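You operate a simulated robot arm through the tools that you are given. There is no shell and no other tool. Be economical: measure what you need, move in short steps, check, and stop when the job is done.

Carry out the task below with a simulated two-armed robot. There is one attempt and no reset: what you move stays moved.

TASK
Pick up the white spool with one hand, pass it to the other hand and put it on the bottom shelf of the grey trolley.

The check looks at the end state, three seconds after you hand in, the way a careful person would. Anything else that was tipped, shoved, dropped, spilled or broken makes it a failure.

THE ROBOT
Two 7-joint arms with two-finger parallel grippers on one trunk, on a base that drives. Base frame: it is fixed to the floor where the robot stands at the start and does not move with it; the origin is under the middle of the robot, x ahead of it, y to its left, z up. Readings come in m, degrees, newtons and seconds.
The left shoulder is at the start at [0.07, 0.188, 1.342], the right one opposite. With the tool pointing down near the work surface each hand reaches from about 0.1 to 0.62 m from the robot's upright axis, wherever it stands, measured 20 degrees to its own side. Places, roughly: bottom shelf of the grey trolley [-0.5, 2, 0.1]. Payload 3.91 kg a hand.
Tool frame (each hand has its own): the origin (TCP) lies between the finger pads and is the grasp point; the fingertips stand 0.03 m ahead of it; z points along the fingers, y is the line along which they close. The gripper opens to 0.11 m. The fingers are 0.02 m wide and 0.01 m thick; the gripper's body (0.048 by 0.112 m) begins 0.055 m behind the TCP.
Orientation is that of the tool frame in the base frame, as [roll, pitch, yaw] about the fixed x, y, z axes, in that order (R = Rz(yaw) Ry(pitch) Rx(roll)). With the fingers straight down and closing along the base's y, the tool's x points along the base's -x, its y along +y and its z along -z.

THE INTERFACE
- The arms move only by the tool arm_command. It takes "left_plan", "right_plan" or both (then of equal length, played together; a hand with none holds still); each is a list of rows, each a list of 3 entries, a list of its own where there are three numbers: the shift along the base's x, y, z in m, then the turn, a rotation vector about the base's x, y, z in degrees, then the finger opening in m, from 0 to 0.11. In form: [[[dx, dy, dz], [wx, wy, wz], jaw], ...]. A call has 1 to 8 rows; each row is the pose to reach, as a shift and turn from the pose commanded when the call began. Each row takes 0.2 s and may step no farther than 0.05 m and 8.6 degrees from the row before; otherwise, or with a gripper value out of range, the whole call is refused. Where a pose cannot be reached the arm comes as near as it can. A force on the tool above 40 N (or 10 N above the force at the start of the call, whichever is more), or a blocked arm, ends the call early, and 0.2 s more pass. Each finger travels about 0.072 m/s and halts on what it meets, pressing with about 25 N; the grip force reading is that of the motor and also rises with nothing between the fingers. The clock runs only during rows and for 0.2 s after the last one: add rows that repeat a pose to give the fingers time. It gives the time, the measured TCP pose, the force on the tool (base axes), the opening and the grip force at its end, in the units of the frame above (readings bear some noise), with the torque about the TCP (base axes, N m) and any sound that the robot's microphone picked up.
- Cameras (640 x 400 px; columns grow to the right, rows downward): "scene" is now at [0.1268, -0.0203, 1.5546]; the picture's right is [-0.28, -0.96, 0.00], its down [-0.68, 0.20, -0.71] and it looks along [0.68, -0.20, -0.71] (base axes); focal length 214 px, centre (320, 200). "left" rides on the left gripper at [0.072, -0.017, -0.103] in its tool frame; the picture's right is [0.23, 0.97, 0.00], its down [-0.76, 0.18, -0.62] and it looks along [-0.61, 0.14, 0.78] (tool axes); focal length 222 px, centre (320, 200). "right" rides on the right gripper at [0.072, 0.017, -0.103] in its tool frame; the picture's right is [-0.23, 0.97, 0.00], its down [-0.76, -0.18, -0.62] and it looks along [-0.61, -0.14, 0.78] (tool axes); focal length 222 px, centre (320, 200). There is no depth. A picture from a camera that has moved, and an enlarged one, comes with that camera's place and axes in the base frame and with its lens.
- get_image(camera): a new picture of that camera. No time passes.
- move_column(by): slides the trunk up (or, below 0, down) by that many m; the arms and the scene camera ride with it, the base frame stays. It gives what a move gives, with no picture.
- drive_base(legs): drives the robot by 1 to 6 legs, each [ahead, turn to the left] in m and degrees, along the robot's own axes; the way and the turn of a leg run together, so that a leg with both is an arc; at most 1.5 m and 180 degrees a leg. The arms and the cameras ride along, it lands a little off, and it stops where it bumps. It gives what a move gives.
- head_to(pan, tilt): turns the head with the scene camera to pan (to the left, within 86 degrees either way) and tilt (down, from -29 to 69), counted from straight ahead of the robot. It gives what a move gives.
- close_up(camera, box): a new picture of the part [left, top, right, bottom] of that camera's present view, enlarged. No time passes.
- finish_job(): hands the job in; it is judged then, once.

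Go step by step. Nothing tells you exact positions but the pictures and the camera data: compare them with the known pose of the tool, close in by small moves and look again before you grip or let go. The budget is 120 turns and 108 pictures, counting those below and the enlarged ones. Unless the task says otherwise, let go and move clear before handing in, and close with one line.

The tools are called after "Emit:" as a command line: name --argument value ..., lists and objects as JSON in quotes. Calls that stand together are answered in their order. arm_command: Moves the arms, as the interface text tells. Its arguments: {"type":"object","properties":{"left_plan":{"type":"array","items":{"type":"array"}},"right_plan":{"type":"array","items":{"type":"array"}}},"required":[]} The other tools are called the same way: move_column (by) slides the trunk up or down; drive_base (legs) drives the base; head_to (pan, tilt) turns the head that bears the scene camera; get_image (camera) takes a picture; close_up (camera, box) takes an enlarged picture of a part of a camera's view; finish_job () hands the job in.

At the start:

```text
time_s: 0.0
left_eef_pos: [0.0684, 0.2744, 0.4669]
left_ee_rot: [179.1, 5.3, 167.7]
left_force: [-0.1, -0.2, 0.2]
left_moment: [-0.02, 0.01, -0.03]
left_opening: 0.1101
left_grasp_force: 0.1
right_eef_pos: [0.3042, -0.0888, 1.6091]
right_ee_rot: [180.0, -0.1, -180.0]
right_force: [0.2, 1.6, 1.1]
right_moment: [0.06, 0.0, 0.01]
right_opening: 0.1104
right_grasp_force: 0.0
trunk travel left (down, up): [-0.852, 0.088]
robot x, y, heading: [-0.0011, 0.0016, -0.1]
head pan, tilt: [-16.3, 45.2]
```

scene: 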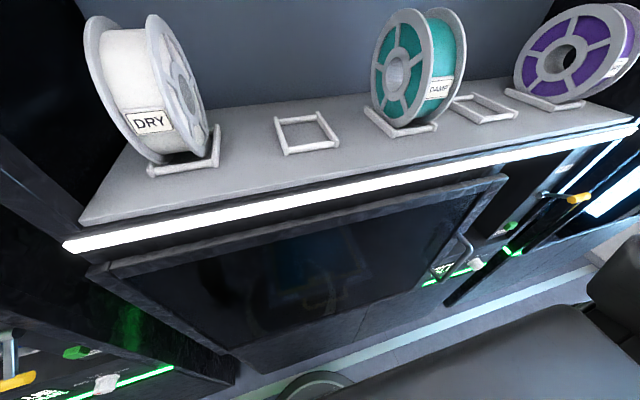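
right: 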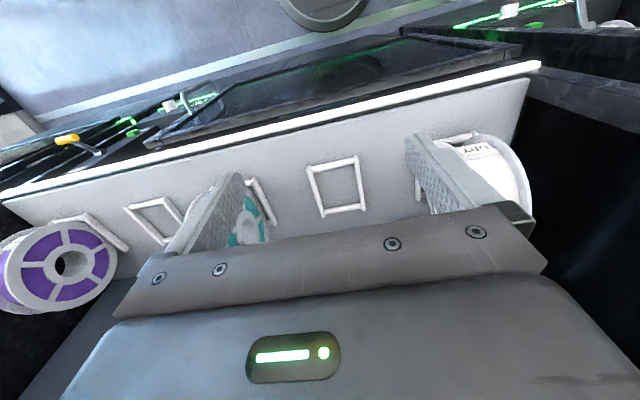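
left: 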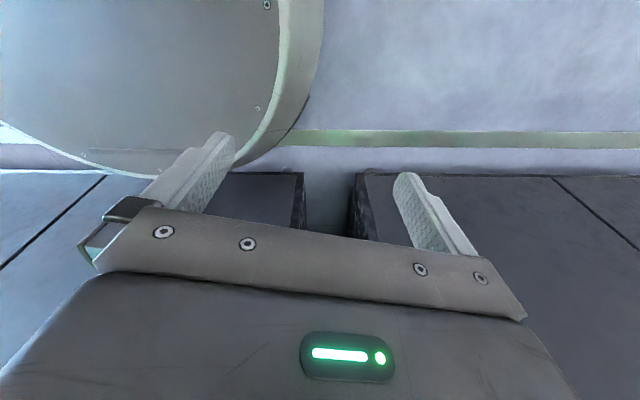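

The white "DRY" spool stands in a cradle at the left end of a surface at z≈1.36, with its front-left corner near [0.355, 0.20]. I'll look at it more closely, then find the trolley.

Emit:
close_up --camera "scene" --box '[60, 0, 260, 190]'

Emit:
head_to --pan 86 --tilt 30

Emit:
get_image --camera "scene"

Emit:
head_to --pan 25 --tilt 25

Emit:
get_image --camera "scene"

```text
2.11 times, centred on (160, 95) of scene
camera zoom: at [0.1268, -0.0203, 1.5546], right [-0.28, -0.96, 0.0], down [-0.68, 0.2, -0.71], along [0.68, -0.2, -0.71], focal length 452 px, centre (657, 421)
```

zoom: 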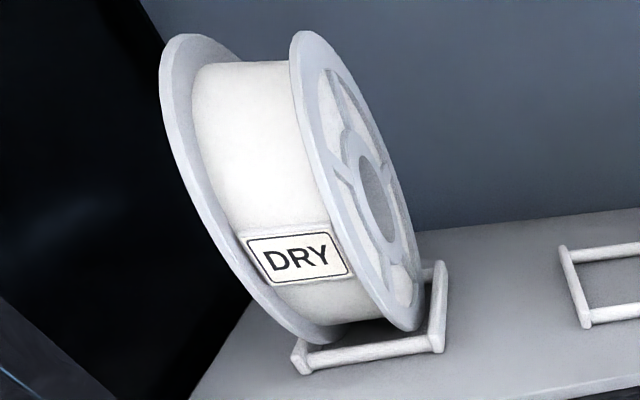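

```text
time_s: 1.8
left_eef_pos: [0.0689, 0.2737, 0.4683]
left_ee_rot: [179.1, 5.2, 167.6]
left_force: [-0.1, 0.5, -0.2]
left_moment: [-0.01, -0.03, -0.01]
left_opening: 0.1102
left_grasp_force: 0.1
right_eef_pos: [0.3028, -0.089, 1.6103]
right_ee_rot: [179.9, 0.0, -179.9]
right_force: [1.0, 0.4, -0.1]
right_moment: [0.0, 0.01, 0.0]
right_opening: 0.1103
right_grasp_force: 0.0
trunk travel left (down, up): [-0.852, 0.088]
robot x, y, heading: [0.0006, 0.0018, -0.1]
head pan, tilt: [85.9, 30.0]
```

```text
103 pictures are left
camera scene: at [0.0553, 0.0922, 1.5774], right [1.0, -0.07, 0.0], down [-0.04, -0.5, -0.87], along [0.06, 0.86, -0.5], focal length 214 px, centre (320, 200)
```

scene: 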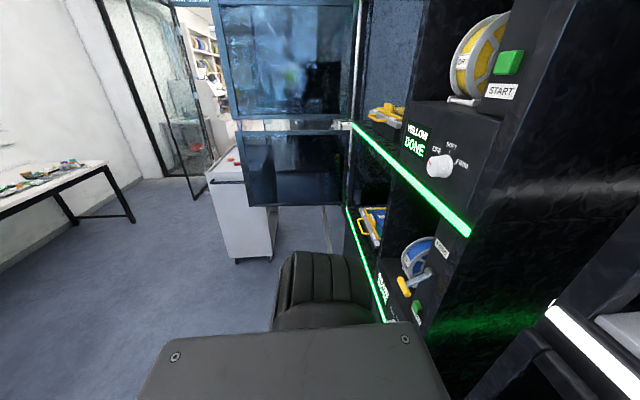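

```text
time_s: 3.1
left_eef_pos: [0.0699, 0.2739, 0.4679]
left_ee_rot: [179.1, 5.2, 167.6]
left_force: [0.1, 0.0, 0.4]
left_moment: [-0.02, -0.02, 0.02]
left_opening: 0.11
left_grasp_force: 0.0
right_eef_pos: [0.3035, -0.0893, 1.6097]
right_ee_rot: [-179.9, 0.0, 179.9]
right_force: [-0.7, -0.4, 0.5]
right_moment: [0.02, 0.03, -0.02]
right_opening: 0.1102
right_grasp_force: 0.1
trunk travel left (down, up): [-0.852, 0.088]
robot x, y, heading: [0.0, 0.0011, -0.0]
head pan, tilt: [25.0, 25.0]
```

```text
102 pictures are left
camera scene: at [0.1323, 0.041, 1.5854], right [0.42, -0.91, 0.0], down [-0.38, -0.18, -0.91], along [0.82, 0.38, -0.42], focal length 214 px, centre (320, 200)
```

scene: 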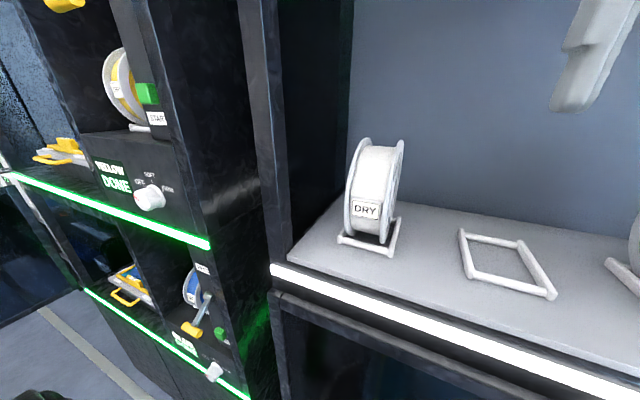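

The trolley seems to be the pale box left of the glass door. The spool is near [0.49, 0.10, 1.445] with its axis roughly along y. I'll bring the right hand sideways towards it, keeping it high, and look again.

Emit:
arm_command --right_plan '[[[0.0, 0.04, 0.02], [0, 0, 0], 0.11], [[0.0, 0.08, 0.04], [0, 0, 0], 0.11], [[0.02, 0.12, 0.04], [0, 0, 0], 0.11], [[0.04, 0.16, 0.04], [0, 0, 0], 0.11], [[0.06, 0.185, 0.04], [0, 0, 0], 0.11], [[0.06, 0.185, 0.04], [0, 0, 0], 0.11]]'

Emit:
get_image --camera "right"

Emit:
get_image --camera "scene"

```text
time_s: 4.5
left_eef_pos: [0.0692, 0.2741, 0.4669]
left_ee_rot: [179.0, 5.1, 167.6]
left_force: [0.1, -0.3, -0.8]
left_moment: [0.04, 0.03, -0.01]
left_opening: 0.1101
left_grasp_force: 0.2
right_eef_pos: [0.3589, 0.0869, 1.6378]
right_ee_rot: [179.8, -0.1, 179.8]
right_force: [0.4, -0.1, 0.6]
right_moment: [0.01, 0.02, 0.0]
right_opening: 0.11
right_grasp_force: 0.2
right hand out of reach, approached as far as the arm can: row 5, 6
trunk travel left (down, up): [-0.852, 0.088]
robot x, y, heading: [0.0028, -0.0003, 0.3]
head pan, tilt: [25.0, 25.0]
```

```text
101 pictures are left
camera right: at [0.2865, 0.1042, 1.7419], right [0.23, 0.97, 0.0], down [0.76, -0.18, 0.62], along [0.61, -0.14, -0.78], focal length 222 px, centre (320, 200)
```

right: 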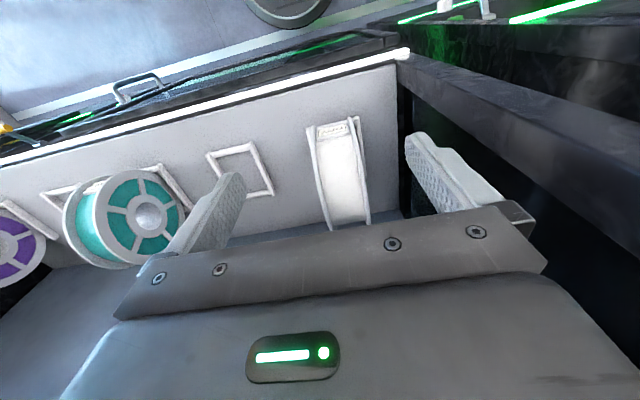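

```text
100 pictures are left
camera scene: at [0.1339, 0.0383, 1.5853], right [0.42, -0.91, 0.0], down [-0.38, -0.18, -0.91], along [0.82, 0.38, -0.42], focal length 214 px, centre (320, 200)
```

scene: 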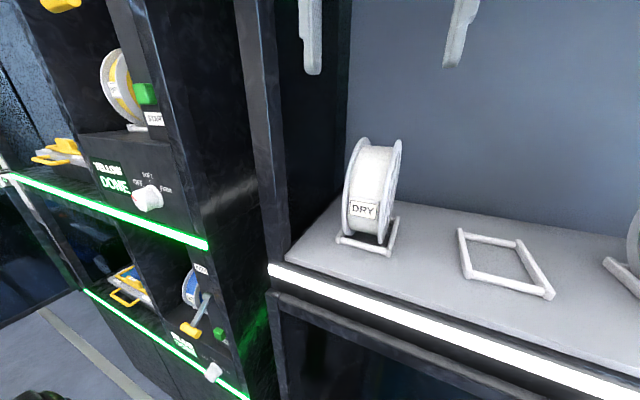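

Triangulating puts the spool's centre near [0.476, 0.094, 1.448], with radius about 0.085, width about 0.066 and yaw about -5°. The reach is limited high up, so I'll raise the trunk and bring the right hand above the spool.

Emit:
move_column --by 0.085

Emit:
arm_command --right_plan '[[[0.0, 0.0, -0.04], [0, 0, -2], 0.11], [[0.03, 0.004, -0.07], [0, 0, -5], 0.11], [[0.06, 0.006, -0.09], [0, 0, -5], 0.11], [[0.09, 0.006, -0.11], [0, 0, -5], 0.11], [[0.117, 0.006, -0.12], [0, 0, -5], 0.11], [[0.117, 0.006, -0.12], [0, 0, -5], 0.11]]'

Emit:
get_image --camera "right"

Emit:
get_image --camera "scene"

```text
time_s: 5.5
left_eef_pos: [0.0665, 0.2708, 0.5529]
left_ee_rot: [178.5, 5.2, 167.5]
left_force: [-0.3, -0.3, -0.2]
left_moment: [-0.01, 0.0, 0.02]
left_opening: 0.1101
left_grasp_force: 0.1
right_eef_pos: [0.3441, 0.0746, 1.6656]
right_ee_rot: [-171.5, -6.8, -179.7]
right_force: [0.5, -1.7, -4.0]
right_moment: [0.04, 0.03, -0.02]
right_opening: 0.1098
right_grasp_force: 0.2
trunk travel left (down, up): [-0.93, 0.01]
robot x, y, heading: [-0.0013, 0.0016, -0.1]
head pan, tilt: [25.0, 25.0]
stopped: the arm was blocked; the commanded pose is now the measured one
```

```text
time_s: 7.0
left_eef_pos: [0.0683, 0.2749, 0.5454]
left_ee_rot: [179.2, 5.2, 167.6]
left_force: [0.4, -0.2, 0.2]
left_moment: [-0.01, -0.01, -0.07]
left_opening: 0.1099
left_grasp_force: 0.0
right_eef_pos: [0.4725, 0.0809, 1.5535]
right_ee_rot: [-172.9, -7.0, 173.8]
right_force: [0.0, 0.8, 0.1]
right_moment: [-0.06, -0.02, -0.03]
right_opening: 0.1102
right_grasp_force: 0.1
trunk travel left (down, up): [-0.93, 0.01]
robot x, y, heading: [-0.0036, -0.0016, -0.3]
head pan, tilt: [25.0, 25.0]
```

```text
99 pictures are left
camera right: at [0.4171, 0.1164, 1.6604], right [0.31, 0.94, -0.15], down [0.82, -0.19, 0.54], along [0.48, -0.29, -0.83], focal length 222 px, centre (320, 200)
```

right: 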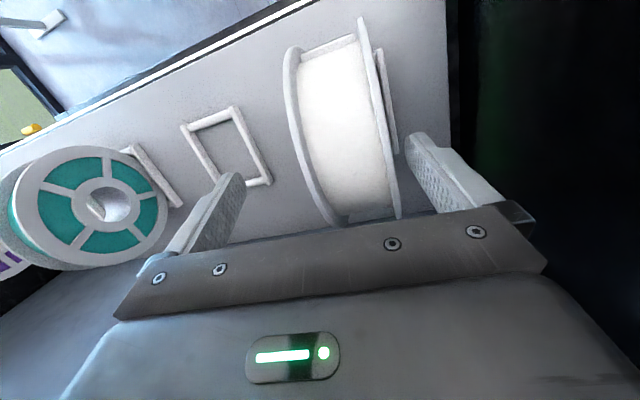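

```text
98 pictures are left
camera scene: at [0.1314, 0.0423, 1.6634], right [0.42, -0.91, 0.0], down [-0.38, -0.18, -0.91], along [0.82, 0.38, -0.42], focal length 214 px, centre (320, 200)
```

scene: 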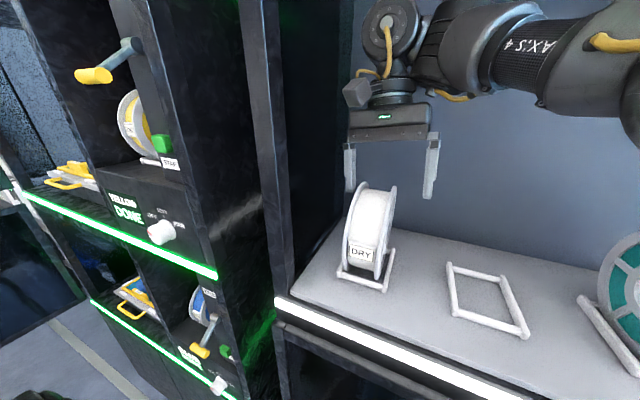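

The hand is over the spool but tilted about 7° on two axes. I'll square it up and centre it on y≈0.094 while lifting slightly, then check.

Emit:
arm_command --right_plan '[[[0.0, 0.005, 0.012], [3.1, -3.8, 0.6], 0.11], [[0.002, 0.013, 0.016], [6.2, -7.7, 1.2], 0.11], [[0.002, 0.013, 0.016], [6.2, -7.7, 1.2], 0.11]]'

Emit:
get_image --camera "right"

Emit:
close_up --camera "scene" --box '[300, 100, 480, 300]'

```text
time_s: 7.8
left_eef_pos: [0.0668, 0.2748, 0.5452]
left_ee_rot: [179.1, 5.2, 167.6]
left_force: [0.1, 0.3, 0.3]
left_moment: [-0.02, 0.0, 0.0]
left_opening: 0.1102
left_grasp_force: 0.0
right_eef_pos: [0.4801, 0.0896, 1.5673]
right_ee_rot: [-179.6, -0.1, 174.7]
right_force: [0.6, -0.4, -0.2]
right_moment: [0.0, 0.01, -0.03]
right_opening: 0.1101
right_grasp_force: 0.1
trunk travel left (down, up): [-0.93, 0.01]
robot x, y, heading: [-0.0003, 0.0, -0.4]
head pan, tilt: [25.0, 25.0]
```

```text
97 pictures are left
camera right: at [0.409, 0.114, 1.6699], right [0.32, 0.95, -0.01], down [0.74, -0.24, 0.62], along [0.59, -0.2, -0.78], focal length 222 px, centre (320, 200)
```

right: 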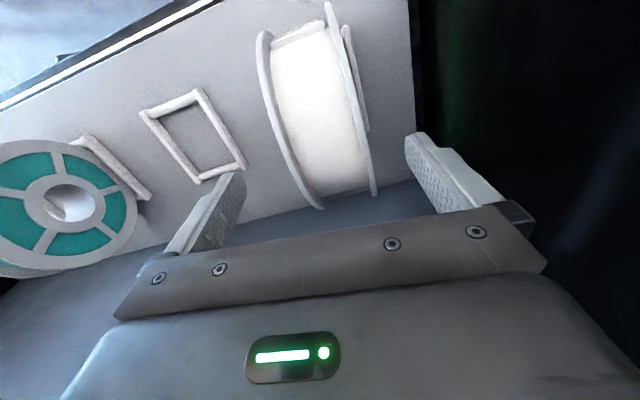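

```text
2.00 times, centred on (390, 200) of scene
camera zoom: at [0.1305, 0.0422, 1.6635], right [0.42, -0.91, 0.0], down [-0.38, -0.18, -0.91], along [0.82, 0.38, -0.42], focal length 429 px, centre (180, 200)
```

zoom: 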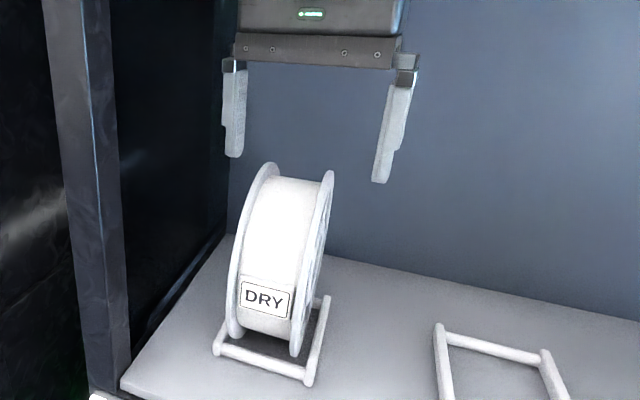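

The spool tops are at y≈0.094 and z≈1.537, and the cradle shows the yaw is nearer 0°. I'll set the yaw, centre the hand and go down, then look before gripping.

Emit:
arm_command --right_plan '[[[-0.003, 0.004, 0.0], [0, 0, 4.5], 0.11], [[-0.003, 0.004, -0.02], [0, 0, 4.5], 0.11], [[-0.003, 0.004, -0.04], [0, 0, 4.5], 0.11], [[-0.003, 0.004, -0.06], [0, 0, 4.5], 0.11], [[-0.003, 0.004, -0.068], [0, 0, 4.5], 0.11]]'

Emit:
get_image --camera "right"

Emit:
close_up --camera "scene" --box '[300, 100, 480, 300]'

```text
time_s: 9.2
left_eef_pos: [0.0679, 0.2735, 0.5467]
left_ee_rot: [179.0, 5.3, 167.6]
left_force: [0.3, 0.3, 0.6]
left_moment: [-0.02, -0.04, 0.02]
left_opening: 0.1102
left_grasp_force: 0.0
right_eef_pos: [0.4796, 0.0909, 1.5118]
right_ee_rot: [179.8, -0.1, 178.8]
right_force: [0.3, 0.2, 0.1]
right_moment: [-0.01, 0.0, 0.02]
right_opening: 0.1099
right_grasp_force: 0.1
right hand out of reach, approached as far as the arm can: row 5
trunk travel left (down, up): [-0.93, 0.01]
robot x, y, heading: [-0.0019, -0.0009, 0.0]
head pan, tilt: [25.0, 25.0]
stopped in row 5 (right hand): the arm was blocked; the commanded pose is now the measured one
```

```text
95 pictures are left
camera right: at [0.4072, 0.1091, 1.6139], right [0.25, 0.97, 0.0], down [0.76, -0.2, 0.62], along [0.6, -0.15, -0.78], focal length 222 px, centre (320, 200)
```

right: 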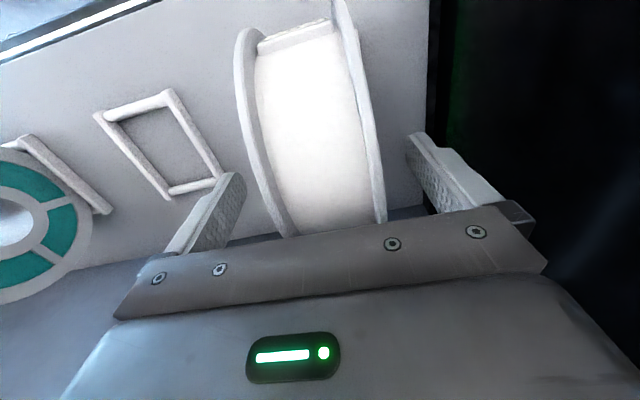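

```text
2.00 times, centred on (390, 200) of scene
camera zoom: at [0.1318, 0.0402, 1.6634], right [0.42, -0.91, 0.0], down [-0.38, -0.18, -0.91], along [0.82, 0.38, -0.42], focal length 429 px, centre (180, 200)
```

zoom: 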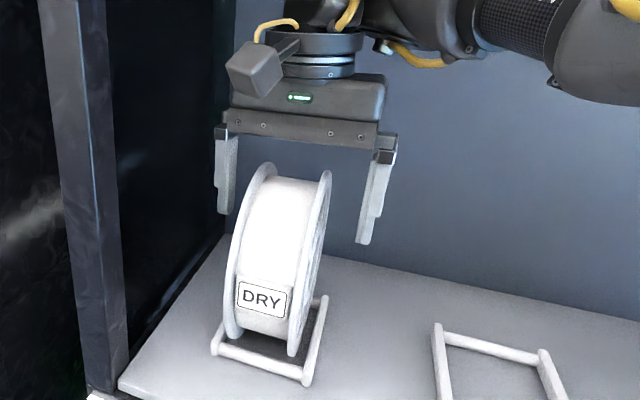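

The hand stopped at z=1.512 at its reach limit, but the pads already straddle both flange rims. I'll close the fingers here.

Emit:
arm_command --right_plan '[[[0, 0, 0], [0, 0, 0], 0.08], [[0, 0, 0], [0, 0, 0], 0.06], [[0, 0, 0], [0, 0, 0], 0.04], [[0, 0, 0], [0, 0, 0], 0.03], [[0, 0, 0], [0, 0, 0], 0.03]]'

Emit:
get_image --camera "right"

Emit:
close_up --camera "scene" --box '[300, 100, 480, 300]'

```text
time_s: 10.3
left_eef_pos: [0.0681, 0.274, 0.5455]
left_ee_rot: [179.1, 5.2, 167.6]
left_force: [0.4, -0.5, -0.3]
left_moment: [0.01, -0.01, -0.03]
left_opening: 0.1102
left_grasp_force: 0.1
right_eef_pos: [0.4792, 0.092, 1.5119]
right_ee_rot: [179.9, -0.1, 178.7]
right_force: [-0.6, 0.1, 0.4]
right_moment: [-0.04, 0.16, -0.05]
right_opening: 0.0581
right_grasp_force: 24.8
trunk travel left (down, up): [-0.93, 0.01]
robot x, y, heading: [0.0012, 0.0004, -0.0]
head pan, tilt: [25.0, 25.0]
```

```text
93 pictures are left
camera right: at [0.4065, 0.11, 1.6141], right [0.25, 0.97, 0.0], down [0.76, -0.19, 0.62], along [0.6, -0.15, -0.78], focal length 222 px, centre (320, 200)
```

right: 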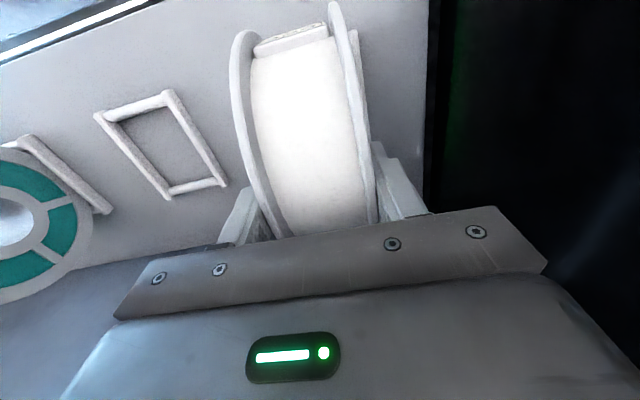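

```text
2.00 times, centred on (390, 200) of scene
camera zoom: at [0.1316, 0.0408, 1.6634], right [0.42, -0.91, 0.0], down [-0.38, -0.18, -0.91], along [0.82, 0.38, -0.42], focal length 429 px, centre (180, 200)
```

zoom: 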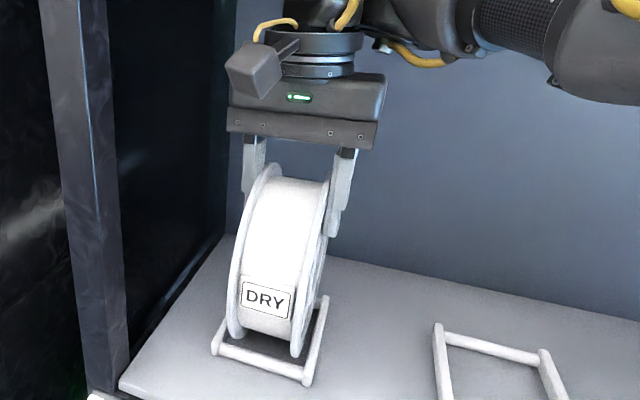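

The spool is gripped at 0.058 m with 25 N. Next I'll lift it 5 cm.

Emit:
arm_command --right_plan '[[[0, 0, 0.012], [0, 0, 0], 0.03], [[0, 0, 0.024], [0, 0, 0], 0.03], [[0, 0, 0.036], [0, 0, 0], 0.03], [[0, 0, 0.05], [0, 0, 0], 0.03], [[0, 0, 0.05], [0, 0, 0], 0.03]]'

Emit:
get_image --camera "scene"

```text
time_s: 11.6
left_eef_pos: [0.0681, 0.2742, 0.5464]
left_ee_rot: [179.1, 5.2, 167.6]
left_force: [-1.0, 0.2, -0.6]
left_moment: [0.01, -0.01, 0.02]
left_opening: 0.1099
left_grasp_force: 0.1
right_eef_pos: [0.4782, 0.0945, 1.5606]
right_ee_rot: [-179.9, 0.1, 179.1]
right_force: [0.2, -0.8, -6.5]
right_moment: [0.01, -0.02, 0.0]
right_opening: 0.0582
right_grasp_force: 25.0
trunk travel left (down, up): [-0.93, 0.01]
robot x, y, heading: [-0.0039, -0.0039, 0.1]
head pan, tilt: [25.0, 25.0]
```

```text
91 pictures are left
camera scene: at [0.1318, 0.041, 1.6634], right [0.42, -0.91, 0.0], down [-0.38, -0.18, -0.91], along [0.82, 0.38, -0.42], focal length 214 px, centre (320, 200)
```

scene: 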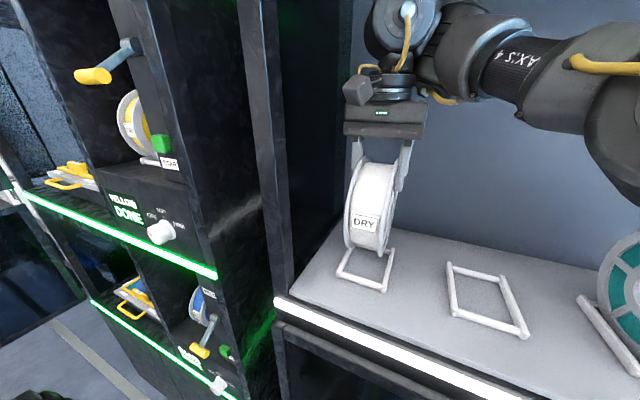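

The spool is lifted, weighing about 0.65 kg. I'll draw it straight back from the bench, then look around for driving room.

Emit:
arm_command --right_plan '[[[-0.02, 0, 0.01], [0, 0, 0], 0.03], [[-0.05, 0, 0.015], [0, 0, 0], 0.03], [[-0.08, 0, 0.015], [0, 0, 0], 0.03], [[-0.11, -0.01, 0.015], [0, 0, 0], 0.03], [[-0.13, -0.04, 0.015], [0, 0, 0], 0.03], [[-0.14, -0.07, 0.015], [0, 0, 0], 0.03], [[-0.15, -0.1, 0.015], [0, 0, 0], 0.03], [[-0.15, -0.12, 0.015], [0, 0, 0], 0.03]]'

Emit:
head_to --pan 86 --tilt 60

Emit:
get_image --camera "scene"

Emit:
head_to --pan -86 --tilt 30

Emit:
get_image --camera "scene"

Emit:
get_image --camera "left"

```text
time_s: 13.3
left_eef_pos: [0.0657, 0.2732, 0.5463]
left_ee_rot: [178.8, 5.2, 167.6]
left_force: [0.0, 0.4, -0.8]
left_moment: [0.01, -0.01, 0.0]
left_opening: 0.1102
left_grasp_force: 0.1
right_eef_pos: [0.3136, -0.011, 1.6267]
right_ee_rot: [179.9, 0.0, 179.2]
right_force: [-0.6, -0.3, -5.8]
right_moment: [0.06, 0.07, 0.04]
right_opening: 0.0579
right_grasp_force: 25.2
right hand out of reach, approached as far as the arm can: row 5, 6, 7, 8
trunk travel left (down, up): [-0.93, 0.01]
robot x, y, heading: [0.002, 0.0007, 0.0]
head pan, tilt: [25.0, 25.0]
```

```text
time_s: 14.7
left_eef_pos: [0.0685, 0.2739, 0.5477]
left_ee_rot: [179.0, 5.3, 167.7]
left_force: [-0.3, 1.0, 0.4]
left_moment: [-0.02, 0.03, -0.01]
left_opening: 0.1101
left_grasp_force: 0.0
right_eef_pos: [0.32, -0.0076, 1.6266]
right_ee_rot: [-179.8, -0.1, 179.0]
right_force: [-0.7, 0.0, -5.9]
right_moment: [0.01, 0.03, -0.01]
right_opening: 0.0581
right_grasp_force: 24.5
trunk travel left (down, up): [-0.93, 0.01]
robot x, y, heading: [-0.001, -0.0027, -0.2]
head pan, tilt: [85.9, 60.0]
```

```text
90 pictures are left
camera scene: at [0.0529, 0.0676, 1.6135], right [1.0, -0.07, 0.0], down [-0.06, -0.86, -0.5], along [0.04, 0.5, -0.87], focal length 214 px, centre (320, 200)
```

scene: 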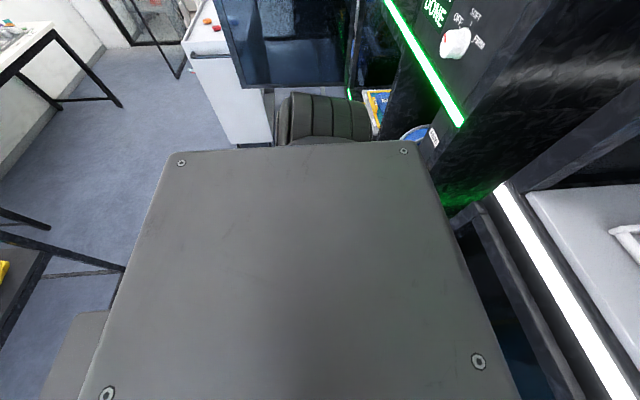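

```text
time_s: 17.3
left_eef_pos: [0.069, 0.2744, 0.5465]
left_ee_rot: [179.1, 5.1, 167.7]
left_force: [-0.4, 0.4, 0.7]
left_moment: [-0.04, 0.01, 0.01]
left_opening: 0.1101
left_grasp_force: 0.0
right_eef_pos: [0.3201, -0.0076, 1.6253]
right_ee_rot: [-179.7, -0.1, 179.0]
right_force: [-0.3, 0.2, -6.1]
right_moment: [0.05, 0.03, 0.01]
right_opening: 0.0582
right_grasp_force: 24.9
trunk travel left (down, up): [-0.93, 0.01]
robot x, y, heading: [-0.0056, -0.0005, -0.3]
head pan, tilt: [-85.9, 30.0]
```

```text
89 pictures are left
camera scene: at [0.0544, -0.0885, 1.6555], right [-1.0, -0.07, 0.0], down [-0.03, 0.5, -0.87], along [0.06, -0.86, -0.5], focal length 214 px, centre (320, 200)
```

scene: 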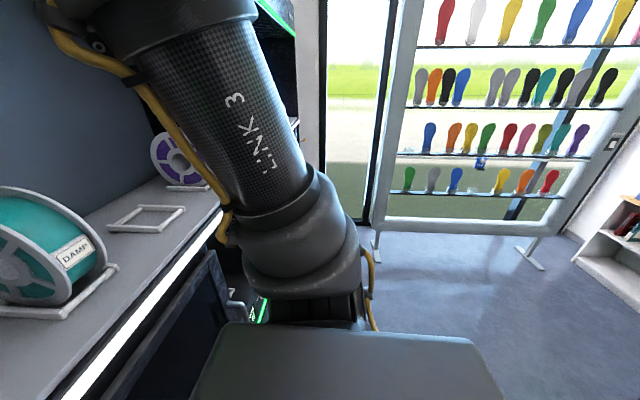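

```text
88 pictures are left
camera left: at [-0.0144, 0.2734, 0.6423], right [-0.01, 1.0, -0.01], down [0.72, 0.01, 0.69], along [0.69, 0.01, -0.72], focal length 222 px, centre (320, 200)
```

left: 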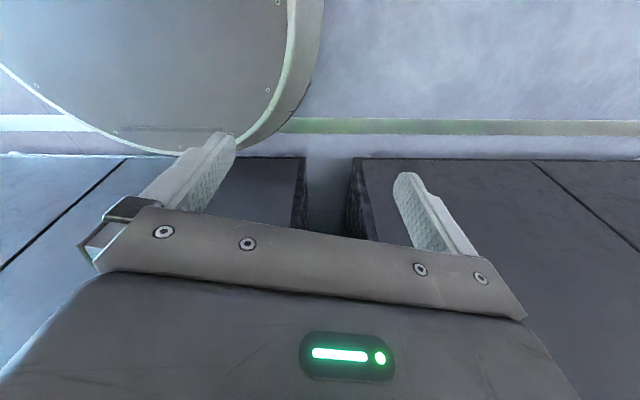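

The way behind is clear for a short distance (a table is at about x=-1.2), the black chair is near [0.1, 1.1], and the pale trolley is at about [-0.55, 2]. I'll back off 0.35 m so the handover happens in free space.

Emit:
drive_base --legs '[[-0.35, 0]]'

Emit:
head_to --pan 80 --tilt 35

Emit:
get_image --camera "scene"

Emit:
close_up --camera "scene" --box '[200, 100, 360, 280]'

```text
time_s: 19.5
left_eef_pos: [-0.2746, 0.2758, 0.5458]
left_ee_rot: [179.0, 5.1, 167.3]
left_force: [-0.3, -0.8, -0.1]
left_moment: [-0.02, 0.0, 0.01]
left_opening: 0.1101
left_grasp_force: 0.1
right_eef_pos: [-0.0219, -0.0072, 1.6253]
right_ee_rot: [-179.8, -0.3, 178.9]
right_force: [-0.1, 0.3, -7.3]
right_moment: [0.0, 0.02, -0.02]
right_opening: 0.0577
right_grasp_force: 24.5
trunk travel left (down, up): [-0.93, 0.01]
robot x, y, heading: [-0.3457, -0.0, -0.3]
head pan, tilt: [-85.9, 30.0]
```

```text
time_s: 22.0
left_eef_pos: [-0.2738, 0.2752, 0.5466]
left_ee_rot: [179.2, 5.1, 167.4]
left_force: [0.4, 0.0, 1.2]
left_moment: [-0.03, -0.01, -0.01]
left_opening: 0.11
left_grasp_force: 0.2
right_eef_pos: [-0.024, -0.007, 1.6255]
right_ee_rot: [-179.9, -0.1, 178.8]
right_force: [0.7, 0.2, -7.1]
right_moment: [0.02, 0.07, -0.04]
right_opening: 0.058
right_grasp_force: 25.4
trunk travel left (down, up): [-0.93, 0.01]
robot x, y, heading: [-0.3446, 0.0004, -0.5]
head pan, tilt: [80.0, 35.0]
```

```text
87 pictures are left
camera scene: at [-0.2796, 0.0897, 1.6477], right [0.98, -0.18, 0.0], down [-0.1, -0.56, -0.82], along [0.15, 0.81, -0.57], focal length 214 px, centre (320, 200)
```

scene: 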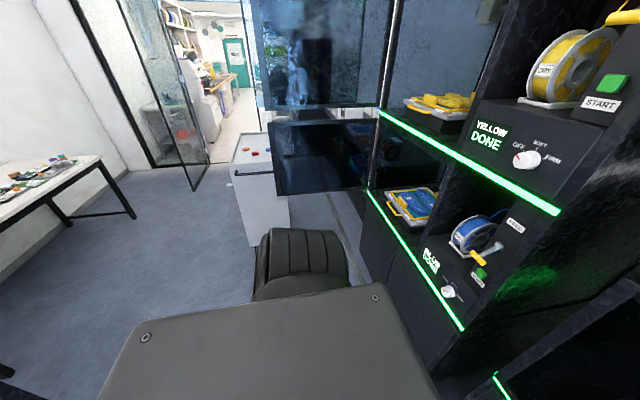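

```text
2.22 times, centred on (280, 190) of scene
camera zoom: at [-0.2796, 0.0897, 1.6477], right [0.98, -0.18, 0.0], down [-0.1, -0.56, -0.82], along [0.15, 0.81, -0.57], focal length 477 px, centre (409, 222)
```

zoom: 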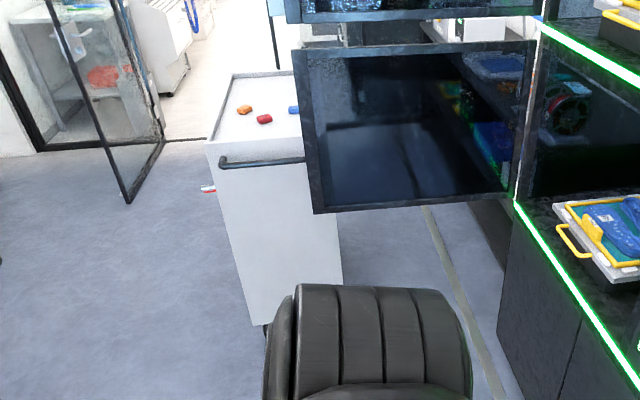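

The trolley spans about x -0.67 to -0.28, y 1.66 to 2.41, and 0.945 high. Its near end is a solid panel, so the shelves open on the long sides. First comes the handover in free space: I'll lower the right hand and start turning the spool.

Emit:
arm_command --right_plan '[[[0.02, 0, -0.04], [0, 0, 0], 0.03], [[0.04, 0, -0.08], [0, 0, 0], 0.03], [[0.06, 0, -0.12], [0, 0, 0], 0.03], [[0.08, 0, -0.16], [0, 0, 0], 0.03], [[0.09, 0, -0.2], [0, 0, -5], 0.03], [[0.1, 0, -0.24], [0, 0, -10], 0.03], [[0.1, 0, -0.28], [0, 0, -15], 0.03], [[0.1, 0, -0.32], [0, 0, -20], 0.03]]'

Emit:
get_image --camera "right"

```text
time_s: 23.8
left_eef_pos: [-0.2736, 0.2768, 0.547]
left_ee_rot: [179.1, 5.2, 167.3]
left_force: [-0.7, 0.5, -0.6]
left_moment: [0.02, 0.04, 0.0]
left_opening: 0.1099
left_grasp_force: 0.0
right_eef_pos: [-0.0457, 0.1066, 1.5788]
right_ee_rot: [178.5, -1.3, 158.4]
right_force: [1.5, 0.2, 0.6]
right_moment: [0.01, -0.01, 0.0]
right_opening: 0.0301
right_grasp_force: 0.0
right hand out of reach, approached as far as the arm can: row 1, 2, 3, 4, 5, 6, 7, 8
trunk travel left (down, up): [-0.93, 0.01]
robot x, y, heading: [-0.3471, 0.0001, -0.4]
head pan, tilt: [80.0, 35.0]
```

```text
85 pictures are left
camera right: at [-0.1066, 0.1458, 1.6828], right [0.57, 0.82, 0.02], down [0.65, -0.47, 0.6], along [0.5, -0.33, -0.8], focal length 222 px, centre (320, 200)
```

right: 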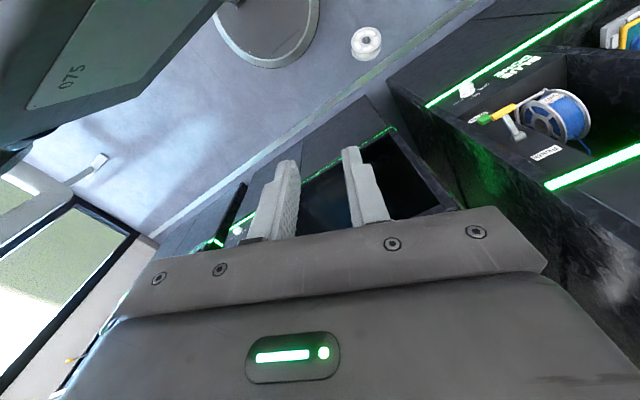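

The right arm stuck in an awkward posture and the spool slipped. It now lies flat on the floor near [0.10, 0.375]. I'll look at the spool and check the arm's state.

Emit:
head_to --pan 35 --tilt 60

Emit:
get_image --camera "scene"

Emit:
close_up --camera "right" --box '[300, 0, 440, 90]'

Emit:
get_image --camera "left"

Emit:
head_to --pan -30 --tilt 30

Emit:
get_image --camera "scene"

```text
time_s: 24.9
left_eef_pos: [-0.2741, 0.2754, 0.5463]
left_ee_rot: [179.0, 5.3, 167.4]
left_force: [0.7, 0.1, 0.4]
left_moment: [0.06, 0.01, -0.02]
left_opening: 0.1101
left_grasp_force: 0.1
right_eef_pos: [-0.0457, 0.105, 1.5781]
right_ee_rot: [178.7, -1.4, 158.3]
right_force: [-0.3, -0.4, -0.3]
right_moment: [0.01, 0.02, 0.04]
right_opening: 0.03
right_grasp_force: 0.0
trunk travel left (down, up): [-0.93, 0.01]
robot x, y, heading: [-0.3437, -0.0004, -0.5]
head pan, tilt: [35.0, 60.0]
```

```text
84 pictures are left
camera scene: at [-0.2413, 0.0388, 1.6135], right [0.57, -0.82, 0.0], down [-0.71, -0.49, -0.5], along [0.41, 0.29, -0.87], focal length 214 px, centre (320, 200)
```

scene: 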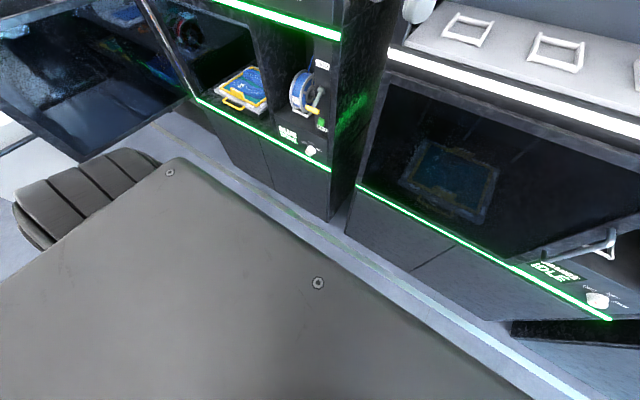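

```text
4.44 times, centred on (370, 45) of right
camera zoom: at [-0.106, 0.144, 1.6826], right [0.57, 0.82, 0.02], down [0.65, -0.46, 0.6], along [0.5, -0.33, -0.8], focal length 987 px, centre (98, 889)
```

zoom: 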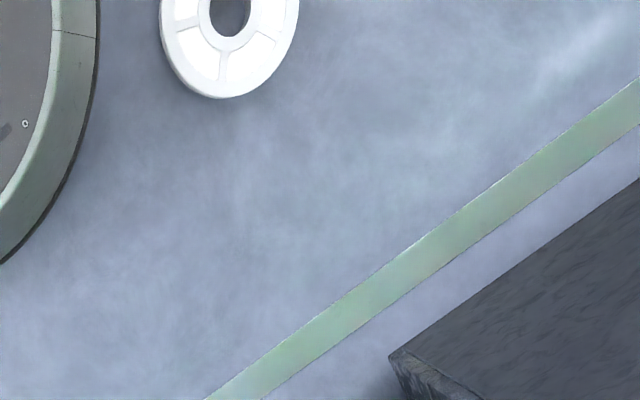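

```text
82 pictures are left
camera left: at [-0.3568, 0.2742, 0.6427], right [-0.01, 1.0, 0.0], down [0.72, 0.01, 0.69], along [0.69, 0.0, -0.72], focal length 222 px, centre (320, 200)
```

left: 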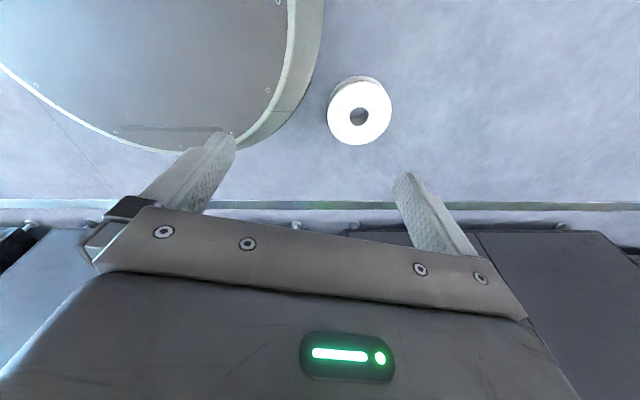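

```text
time_s: 26.3
left_eef_pos: [-0.2731, 0.2753, 0.5462]
left_ee_rot: [179.1, 5.2, 167.5]
left_force: [0.1, 0.1, -0.5]
left_moment: [-0.01, 0.01, 0.02]
left_opening: 0.11
left_grasp_force: 0.0
right_eef_pos: [-0.0455, 0.1076, 1.5789]
right_ee_rot: [178.7, -1.3, 158.3]
right_force: [-0.5, -0.4, 0.2]
right_moment: [0.0, 0.0, -0.02]
right_opening: 0.03
right_grasp_force: 0.0
trunk travel left (down, up): [-0.93, 0.01]
robot x, y, heading: [-0.3497, -0.0, -0.1]
head pan, tilt: [-30.0, 30.0]
```

```text
81 pictures are left
camera scene: at [-0.2164, -0.0328, 1.646], right [-0.41, -0.91, 0.0], down [-0.54, 0.24, -0.81], along [0.74, -0.33, -0.59], focal length 214 px, centre (320, 200)
```

scene: 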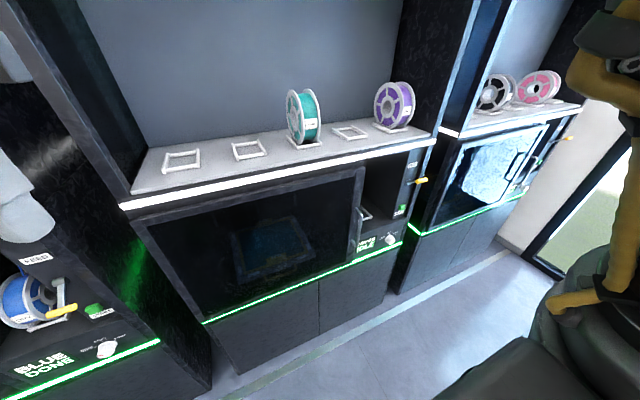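

The spool seems to have shifted between pictures, so I'll check whether it has come to rest.

Emit:
get_image --camera "left"

Emit:
close_up --camera "left" --box '[300, 50, 420, 170]'

```text
80 pictures are left
camera left: at [-0.3568, 0.275, 0.6423], right [-0.01, 1.0, -0.01], down [0.72, 0.01, 0.69], along [0.69, 0.0, -0.72], focal length 222 px, centre (320, 200)
```

left: 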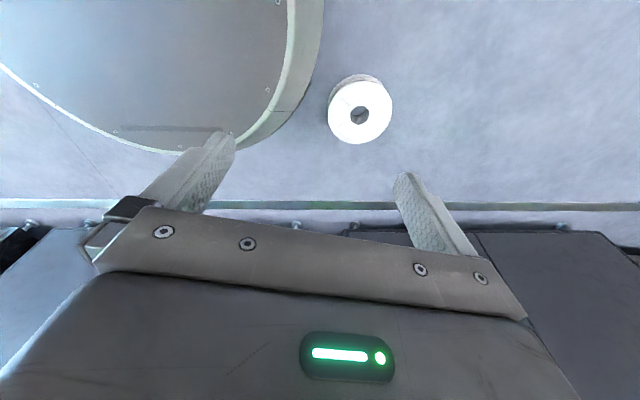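

```text
3.33 times, centred on (360, 110) of left
camera zoom: at [-0.3568, 0.275, 0.6423], right [-0.01, 1.0, -0.01], down [0.72, 0.01, 0.69], along [0.69, 0.0, -0.72], focal length 740 px, centre (187, 500)
```

zoom: 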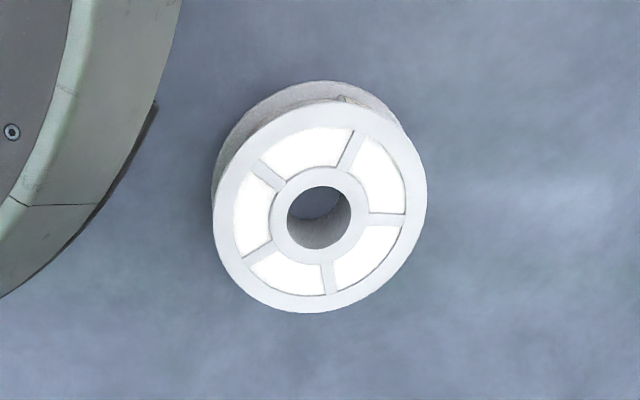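

The spool is at rest and flat, centred near [-0.112, 0.377], with a hub hole about 0.05 m across. Before picking it up I'll bring the empty right arm out of its awkward posture, to the right and down.

Emit:
arm_command --right_plan '[[[0.02, -0.04, 0.0], [0, 0, 4], 0.06], [[0.04, -0.08, -0.01], [0, 0, 8], 0.08], [[0.05, -0.12, -0.02], [0, 0, 12], 0.11], [[0.05, -0.16, -0.04], [0, 0, 16], 0.11], [[0.05, -0.2, -0.06], [0, 0, 20], 0.11], [[0.05, -0.24, -0.08], [0, 0, 22], 0.11], [[0.05, -0.28, -0.1], [0, 0, 22], 0.11], [[0.05, -0.32, -0.12], [0, 0, 22], 0.11]]'

Emit:
get_image --camera "scene"

```text
time_s: 28.1
left_eef_pos: [-0.2743, 0.276, 0.5451]
left_ee_rot: [179.1, 5.1, 167.3]
left_force: [-0.9, 1.1, 0.5]
left_moment: [-0.01, -0.01, 0.0]
left_opening: 0.11
left_grasp_force: 0.0
right_eef_pos: [-0.0449, 0.1085, 1.5825]
right_ee_rot: [177.9, -0.1, -179.7]
right_force: [-0.8, -0.1, 0.3]
right_moment: [-0.03, -0.02, 0.01]
right_opening: 0.1101
right_grasp_force: 0.2
right hand out of reach, approached as far as the arm can: row 1, 2, 3, 4, 5, 6, 7, 8
trunk travel left (down, up): [-0.93, 0.01]
robot x, y, heading: [-0.3471, 0.0041, -0.4]
head pan, tilt: [-30.0, 30.0]
```

```text
78 pictures are left
camera scene: at [-0.2164, -0.0332, 1.6462], right [-0.41, -0.91, 0.0], down [-0.53, 0.24, -0.81], along [0.74, -0.34, -0.59], focal length 214 px, centre (320, 200)
```

scene: 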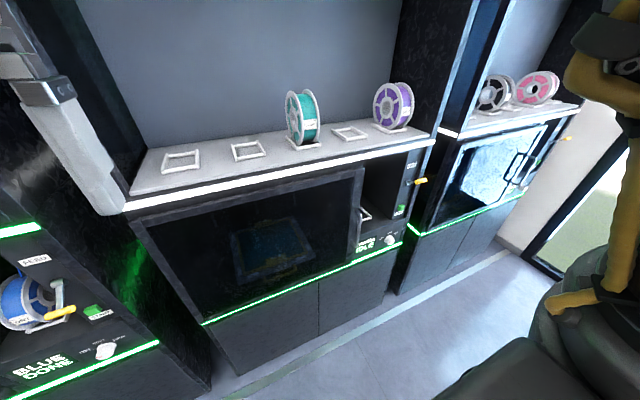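

The right arm is against a joint limit in that direction. I'll probe forward motion instead.

Emit:
arm_command --right_plan '[[[0.04, 0, 0], [0, 0, 0], 0.11], [[0.08, 0, 0], [0, 0, 0], 0.11], [[0.12, 0, 0], [0, 0, 0], 0.11], [[0.12, 0, 0], [0, 0, 0], 0.11]]'

Emit:
arm_command --right_plan '[[[0, -0.03, 0], [0, 0, 0], 0.11], [[0, -0.06, 0], [0, 0, 0], 0.11], [[0, -0.1, 0], [0, 0, 0], 0.11], [[0, -0.1, 0], [0, 0, 0], 0.11]]'

```text
time_s: 29.1
left_eef_pos: [-0.2741, 0.2763, 0.5458]
left_ee_rot: [179.1, 5.4, 167.4]
left_force: [-0.3, -0.8, 0.6]
left_moment: [0.01, -0.01, 0.0]
left_opening: 0.1103
left_grasp_force: 0.0
right_eef_pos: [0.0738, 0.104, 1.5815]
right_ee_rot: [178.4, 1.0, 179.8]
right_force: [0.1, -0.7, 0.4]
right_moment: [-0.01, -0.03, -0.02]
right_opening: 0.1099
right_grasp_force: 0.0
trunk travel left (down, up): [-0.93, 0.01]
robot x, y, heading: [-0.3475, 0.0014, -0.3]
head pan, tilt: [-30.0, 30.0]
```

```text
time_s: 30.1
left_eef_pos: [-0.2728, 0.2759, 0.5455]
left_ee_rot: [179.1, 5.1, 167.4]
left_force: [-0.2, -0.4, -1.0]
left_moment: [-0.01, -0.02, 0.0]
left_opening: 0.1103
left_grasp_force: 0.0
right_eef_pos: [0.0856, 0.0205, 1.582]
right_ee_rot: [-179.7, -0.3, -179.3]
right_force: [0.2, 0.1, 0.3]
right_moment: [0.0, 0.01, 0.03]
right_opening: 0.11
right_grasp_force: 0.1
right hand out of reach, approached as far as the arm can: row 2, 3, 4
trunk travel left (down, up): [-0.93, 0.01]
robot x, y, heading: [-0.3437, -0.0009, -0.3]
head pan, tilt: [-30.0, 30.0]
```

There is an inner reach limit when the tool points down, so I'll go outwards and down with the right hand.

Emit:
arm_command --right_plan '[[[0.04, 0, 0], [0, 0, 0], 0.11], [[0.08, -0.01, 0], [0, 0, 0], 0.11], [[0.1, -0.05, -0.01], [0, 0, 0], 0.11], [[0.1, -0.09, -0.03], [0, 0, 0], 0.11], [[0.1, -0.13, -0.06], [0, 0, 0], 0.11], [[0.1, -0.16, -0.1], [0, 0, 0], 0.11], [[0.1, -0.19, -0.13], [0, 0, 0], 0.11]]'

Emit:
get_image --camera "scene"

```text
time_s: 31.7
left_eef_pos: [-0.2743, 0.2733, 0.5477]
left_ee_rot: [179.0, 5.1, 167.4]
left_force: [-0.4, 0.5, -0.2]
left_moment: [0.01, 0.0, -0.01]
left_opening: 0.1101
left_grasp_force: 0.0
right_eef_pos: [0.2241, -0.1203, 1.5345]
right_ee_rot: [179.9, -0.3, -179.3]
right_force: [-0.1, -0.4, -0.1]
right_moment: [0.04, -0.02, -0.02]
right_opening: 0.1098
right_grasp_force: 0.0
right hand out of reach, approached as far as the arm can: row 4, 5, 6, 7
trunk travel left (down, up): [-0.93, 0.01]
robot x, y, heading: [-0.3468, 0.0001, -0.4]
head pan, tilt: [-30.0, 30.0]
```

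```text
77 pictures are left
camera scene: at [-0.2173, -0.0462, 1.6554], right [-0.51, -0.86, 0.0], down [-0.43, 0.26, -0.87], along [0.75, -0.44, -0.5], focal length 214 px, centre (320, 200)
```

scene: 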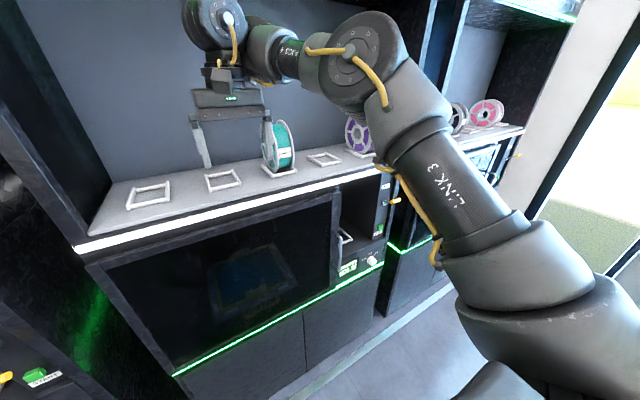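

The right arm is folded at its elbow limit, so to get lower it must swing outward first. I'll back off a little, turn left to face the open floor, and do that there.

Emit:
drive_base --legs '[[-0.15, 0], [0, 90]]'

Emit:
head_to --pan 30 --tilt 35

Emit:
get_image --camera "scene"

Emit:
head_to --pan -30 --tilt 55

Emit:
get_image --camera "scene"

```text
time_s: 37.0
left_eef_pos: [-0.775, 0.06, 0.5457]
left_ee_rot: [179.1, 5.2, -100.0]
left_force: [0.6, 0.9, 0.3]
left_moment: [0.01, -0.02, 0.01]
left_opening: 0.1101
left_grasp_force: 0.0
right_eef_pos: [-0.4068, 0.5746, 1.5363]
right_ee_rot: [-180.0, -0.3, -86.7]
right_force: [-0.8, -0.6, 0.1]
right_moment: [-0.02, 0.01, -0.02]
right_opening: 0.1101
right_grasp_force: 0.0
trunk travel left (down, up): [-0.93, 0.01]
robot x, y, heading: [-0.4949, -0.0012, 92.3]
head pan, tilt: [-30.0, 30.0]
```

```text
time_s: 38.3
left_eef_pos: [-0.7741, 0.0611, 0.5461]
left_ee_rot: [179.1, 5.2, -100.0]
left_force: [0.4, -0.5, 0.1]
left_moment: [0.01, -0.01, -0.03]
left_opening: 0.1098
left_grasp_force: 0.0
right_eef_pos: [-0.4055, 0.5757, 1.5356]
right_ee_rot: [-179.9, -0.3, -86.6]
right_force: [0.6, -0.5, 0.2]
right_moment: [0.0, 0.02, 0.03]
right_opening: 0.1103
right_grasp_force: 0.0
trunk travel left (down, up): [-0.93, 0.01]
robot x, y, heading: [-0.4978, 0.004, 92.4]
head pan, tilt: [30.0, 35.0]
```

```text
76 pictures are left
camera scene: at [-0.5479, 0.129, 1.6477], right [0.85, 0.53, 0.0], down [0.31, -0.49, -0.82], along [-0.44, 0.69, -0.57], focal length 214 px, centre (320, 200)
```

scene: 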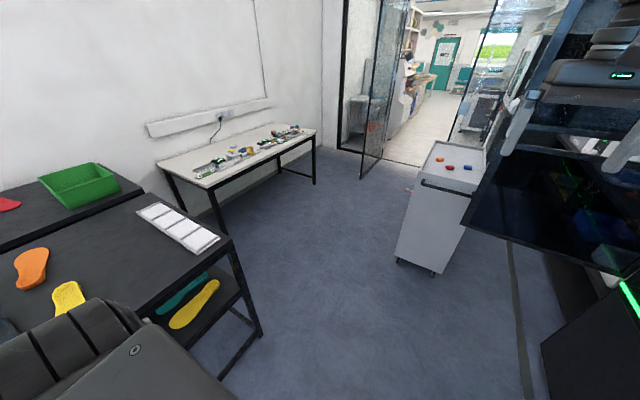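

```text
time_s: 39.6
left_eef_pos: [-0.7737, 0.0596, 0.5447]
left_ee_rot: [179.0, 5.2, -100.0]
left_force: [-0.1, 0.6, 0.8]
left_moment: [-0.01, -0.01, 0.0]
left_opening: 0.11
left_grasp_force: 0.1
right_eef_pos: [-0.4068, 0.5744, 1.5346]
right_ee_rot: [-180.0, -0.4, -86.5]
right_force: [0.0, 0.1, 0.6]
right_moment: [-0.04, 0.01, 0.01]
right_opening: 0.1099
right_grasp_force: 0.0
trunk travel left (down, up): [-0.93, 0.01]
robot x, y, heading: [-0.4951, 0.0014, 92.1]
head pan, tilt: [-30.0, 55.0]
```

```text
75 pictures are left
camera scene: at [-0.4675, 0.1184, 1.6195], right [0.89, -0.46, 0.0], down [-0.38, -0.73, -0.57], along [0.27, 0.51, -0.82], focal length 214 px, centre (320, 200)
```

scene: 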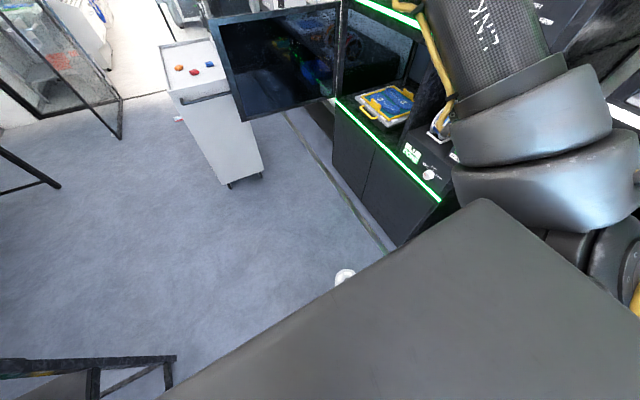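

The view ahead is clear and the black table is to the left. Now I'll swing the right hand outward (+y) and down.

Emit:
arm_command --right_plan '[[[0.02, 0.04, 0], [0, 0, 0], 0.11], [[0.04, 0.08, -0.02], [0, 0, 0], 0.11], [[0.06, 0.12, -0.05], [0, 0, 0], 0.11], [[0.08, 0.15, -0.08], [0, 0, 0], 0.11], [[0.1, 0.17, -0.12], [0, 0, 0], 0.11], [[0.1, 0.18, -0.16], [0, 0, 0], 0.11], [[0.1, 0.19, -0.2], [0, 0, 0], 0.11], [[0.1, 0.2, -0.24], [0, 0, 0], 0.11]]'

Emit:
arm_command --right_plan '[[[0, 0, -0.04], [0, 0, 0], 0.11], [[0, 0, -0.08], [0, 0, 0], 0.11], [[0, 0, -0.12], [0, 0, 0], 0.11], [[0, 0, -0.16], [0, 0, 0], 0.11], [[0, -0.01, -0.2], [0, 0, 0], 0.11], [[0, -0.02, -0.24], [0, 0, 0], 0.11], [[0, -0.03, -0.28], [0, 0, 0], 0.11], [[0, -0.05, -0.32], [0, 0, 0], 0.11]]'

Emit:
get_image --camera "scene"

```text
refused: row 3 steps farther than a row can; nothing moved
```

```text
time_s: 41.4
left_eef_pos: [-0.774, 0.0628, 0.5469]
left_ee_rot: [179.1, 5.1, -100.0]
left_force: [0.1, -0.4, -0.7]
left_moment: [0.01, 0.0, 0.02]
left_opening: 0.1101
left_grasp_force: 0.0
right_eef_pos: [-0.4787, 0.6574, 1.3005]
right_ee_rot: [172.8, -2.8, -86.4]
right_force: [0.4, 0.7, -0.7]
right_moment: [0.02, -0.03, 0.0]
right_opening: 0.1098
right_grasp_force: 0.1
right hand out of reach, approached as far as the arm can: row 1, 2, 3, 4, 5, 6, 7, 8
trunk travel left (down, up): [-0.93, 0.01]
robot x, y, heading: [-0.4968, 0.0057, 92.3]
head pan, tilt: [-30.0, 55.0]
```

```text
74 pictures are left
camera scene: at [-0.4669, 0.1218, 1.6193], right [0.89, -0.47, 0.0], down [-0.38, -0.73, -0.57], along [0.27, 0.51, -0.82], focal length 214 px, centre (320, 200)
```

scene: 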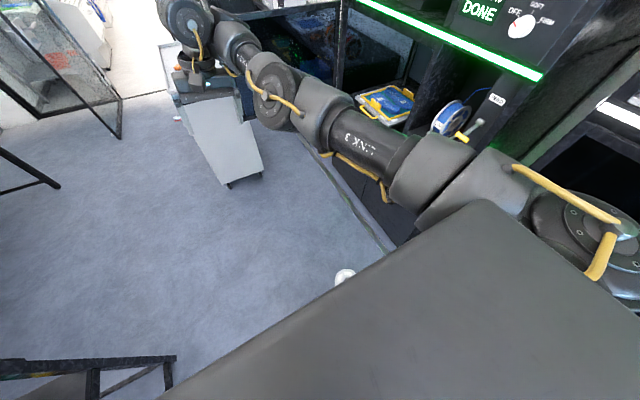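

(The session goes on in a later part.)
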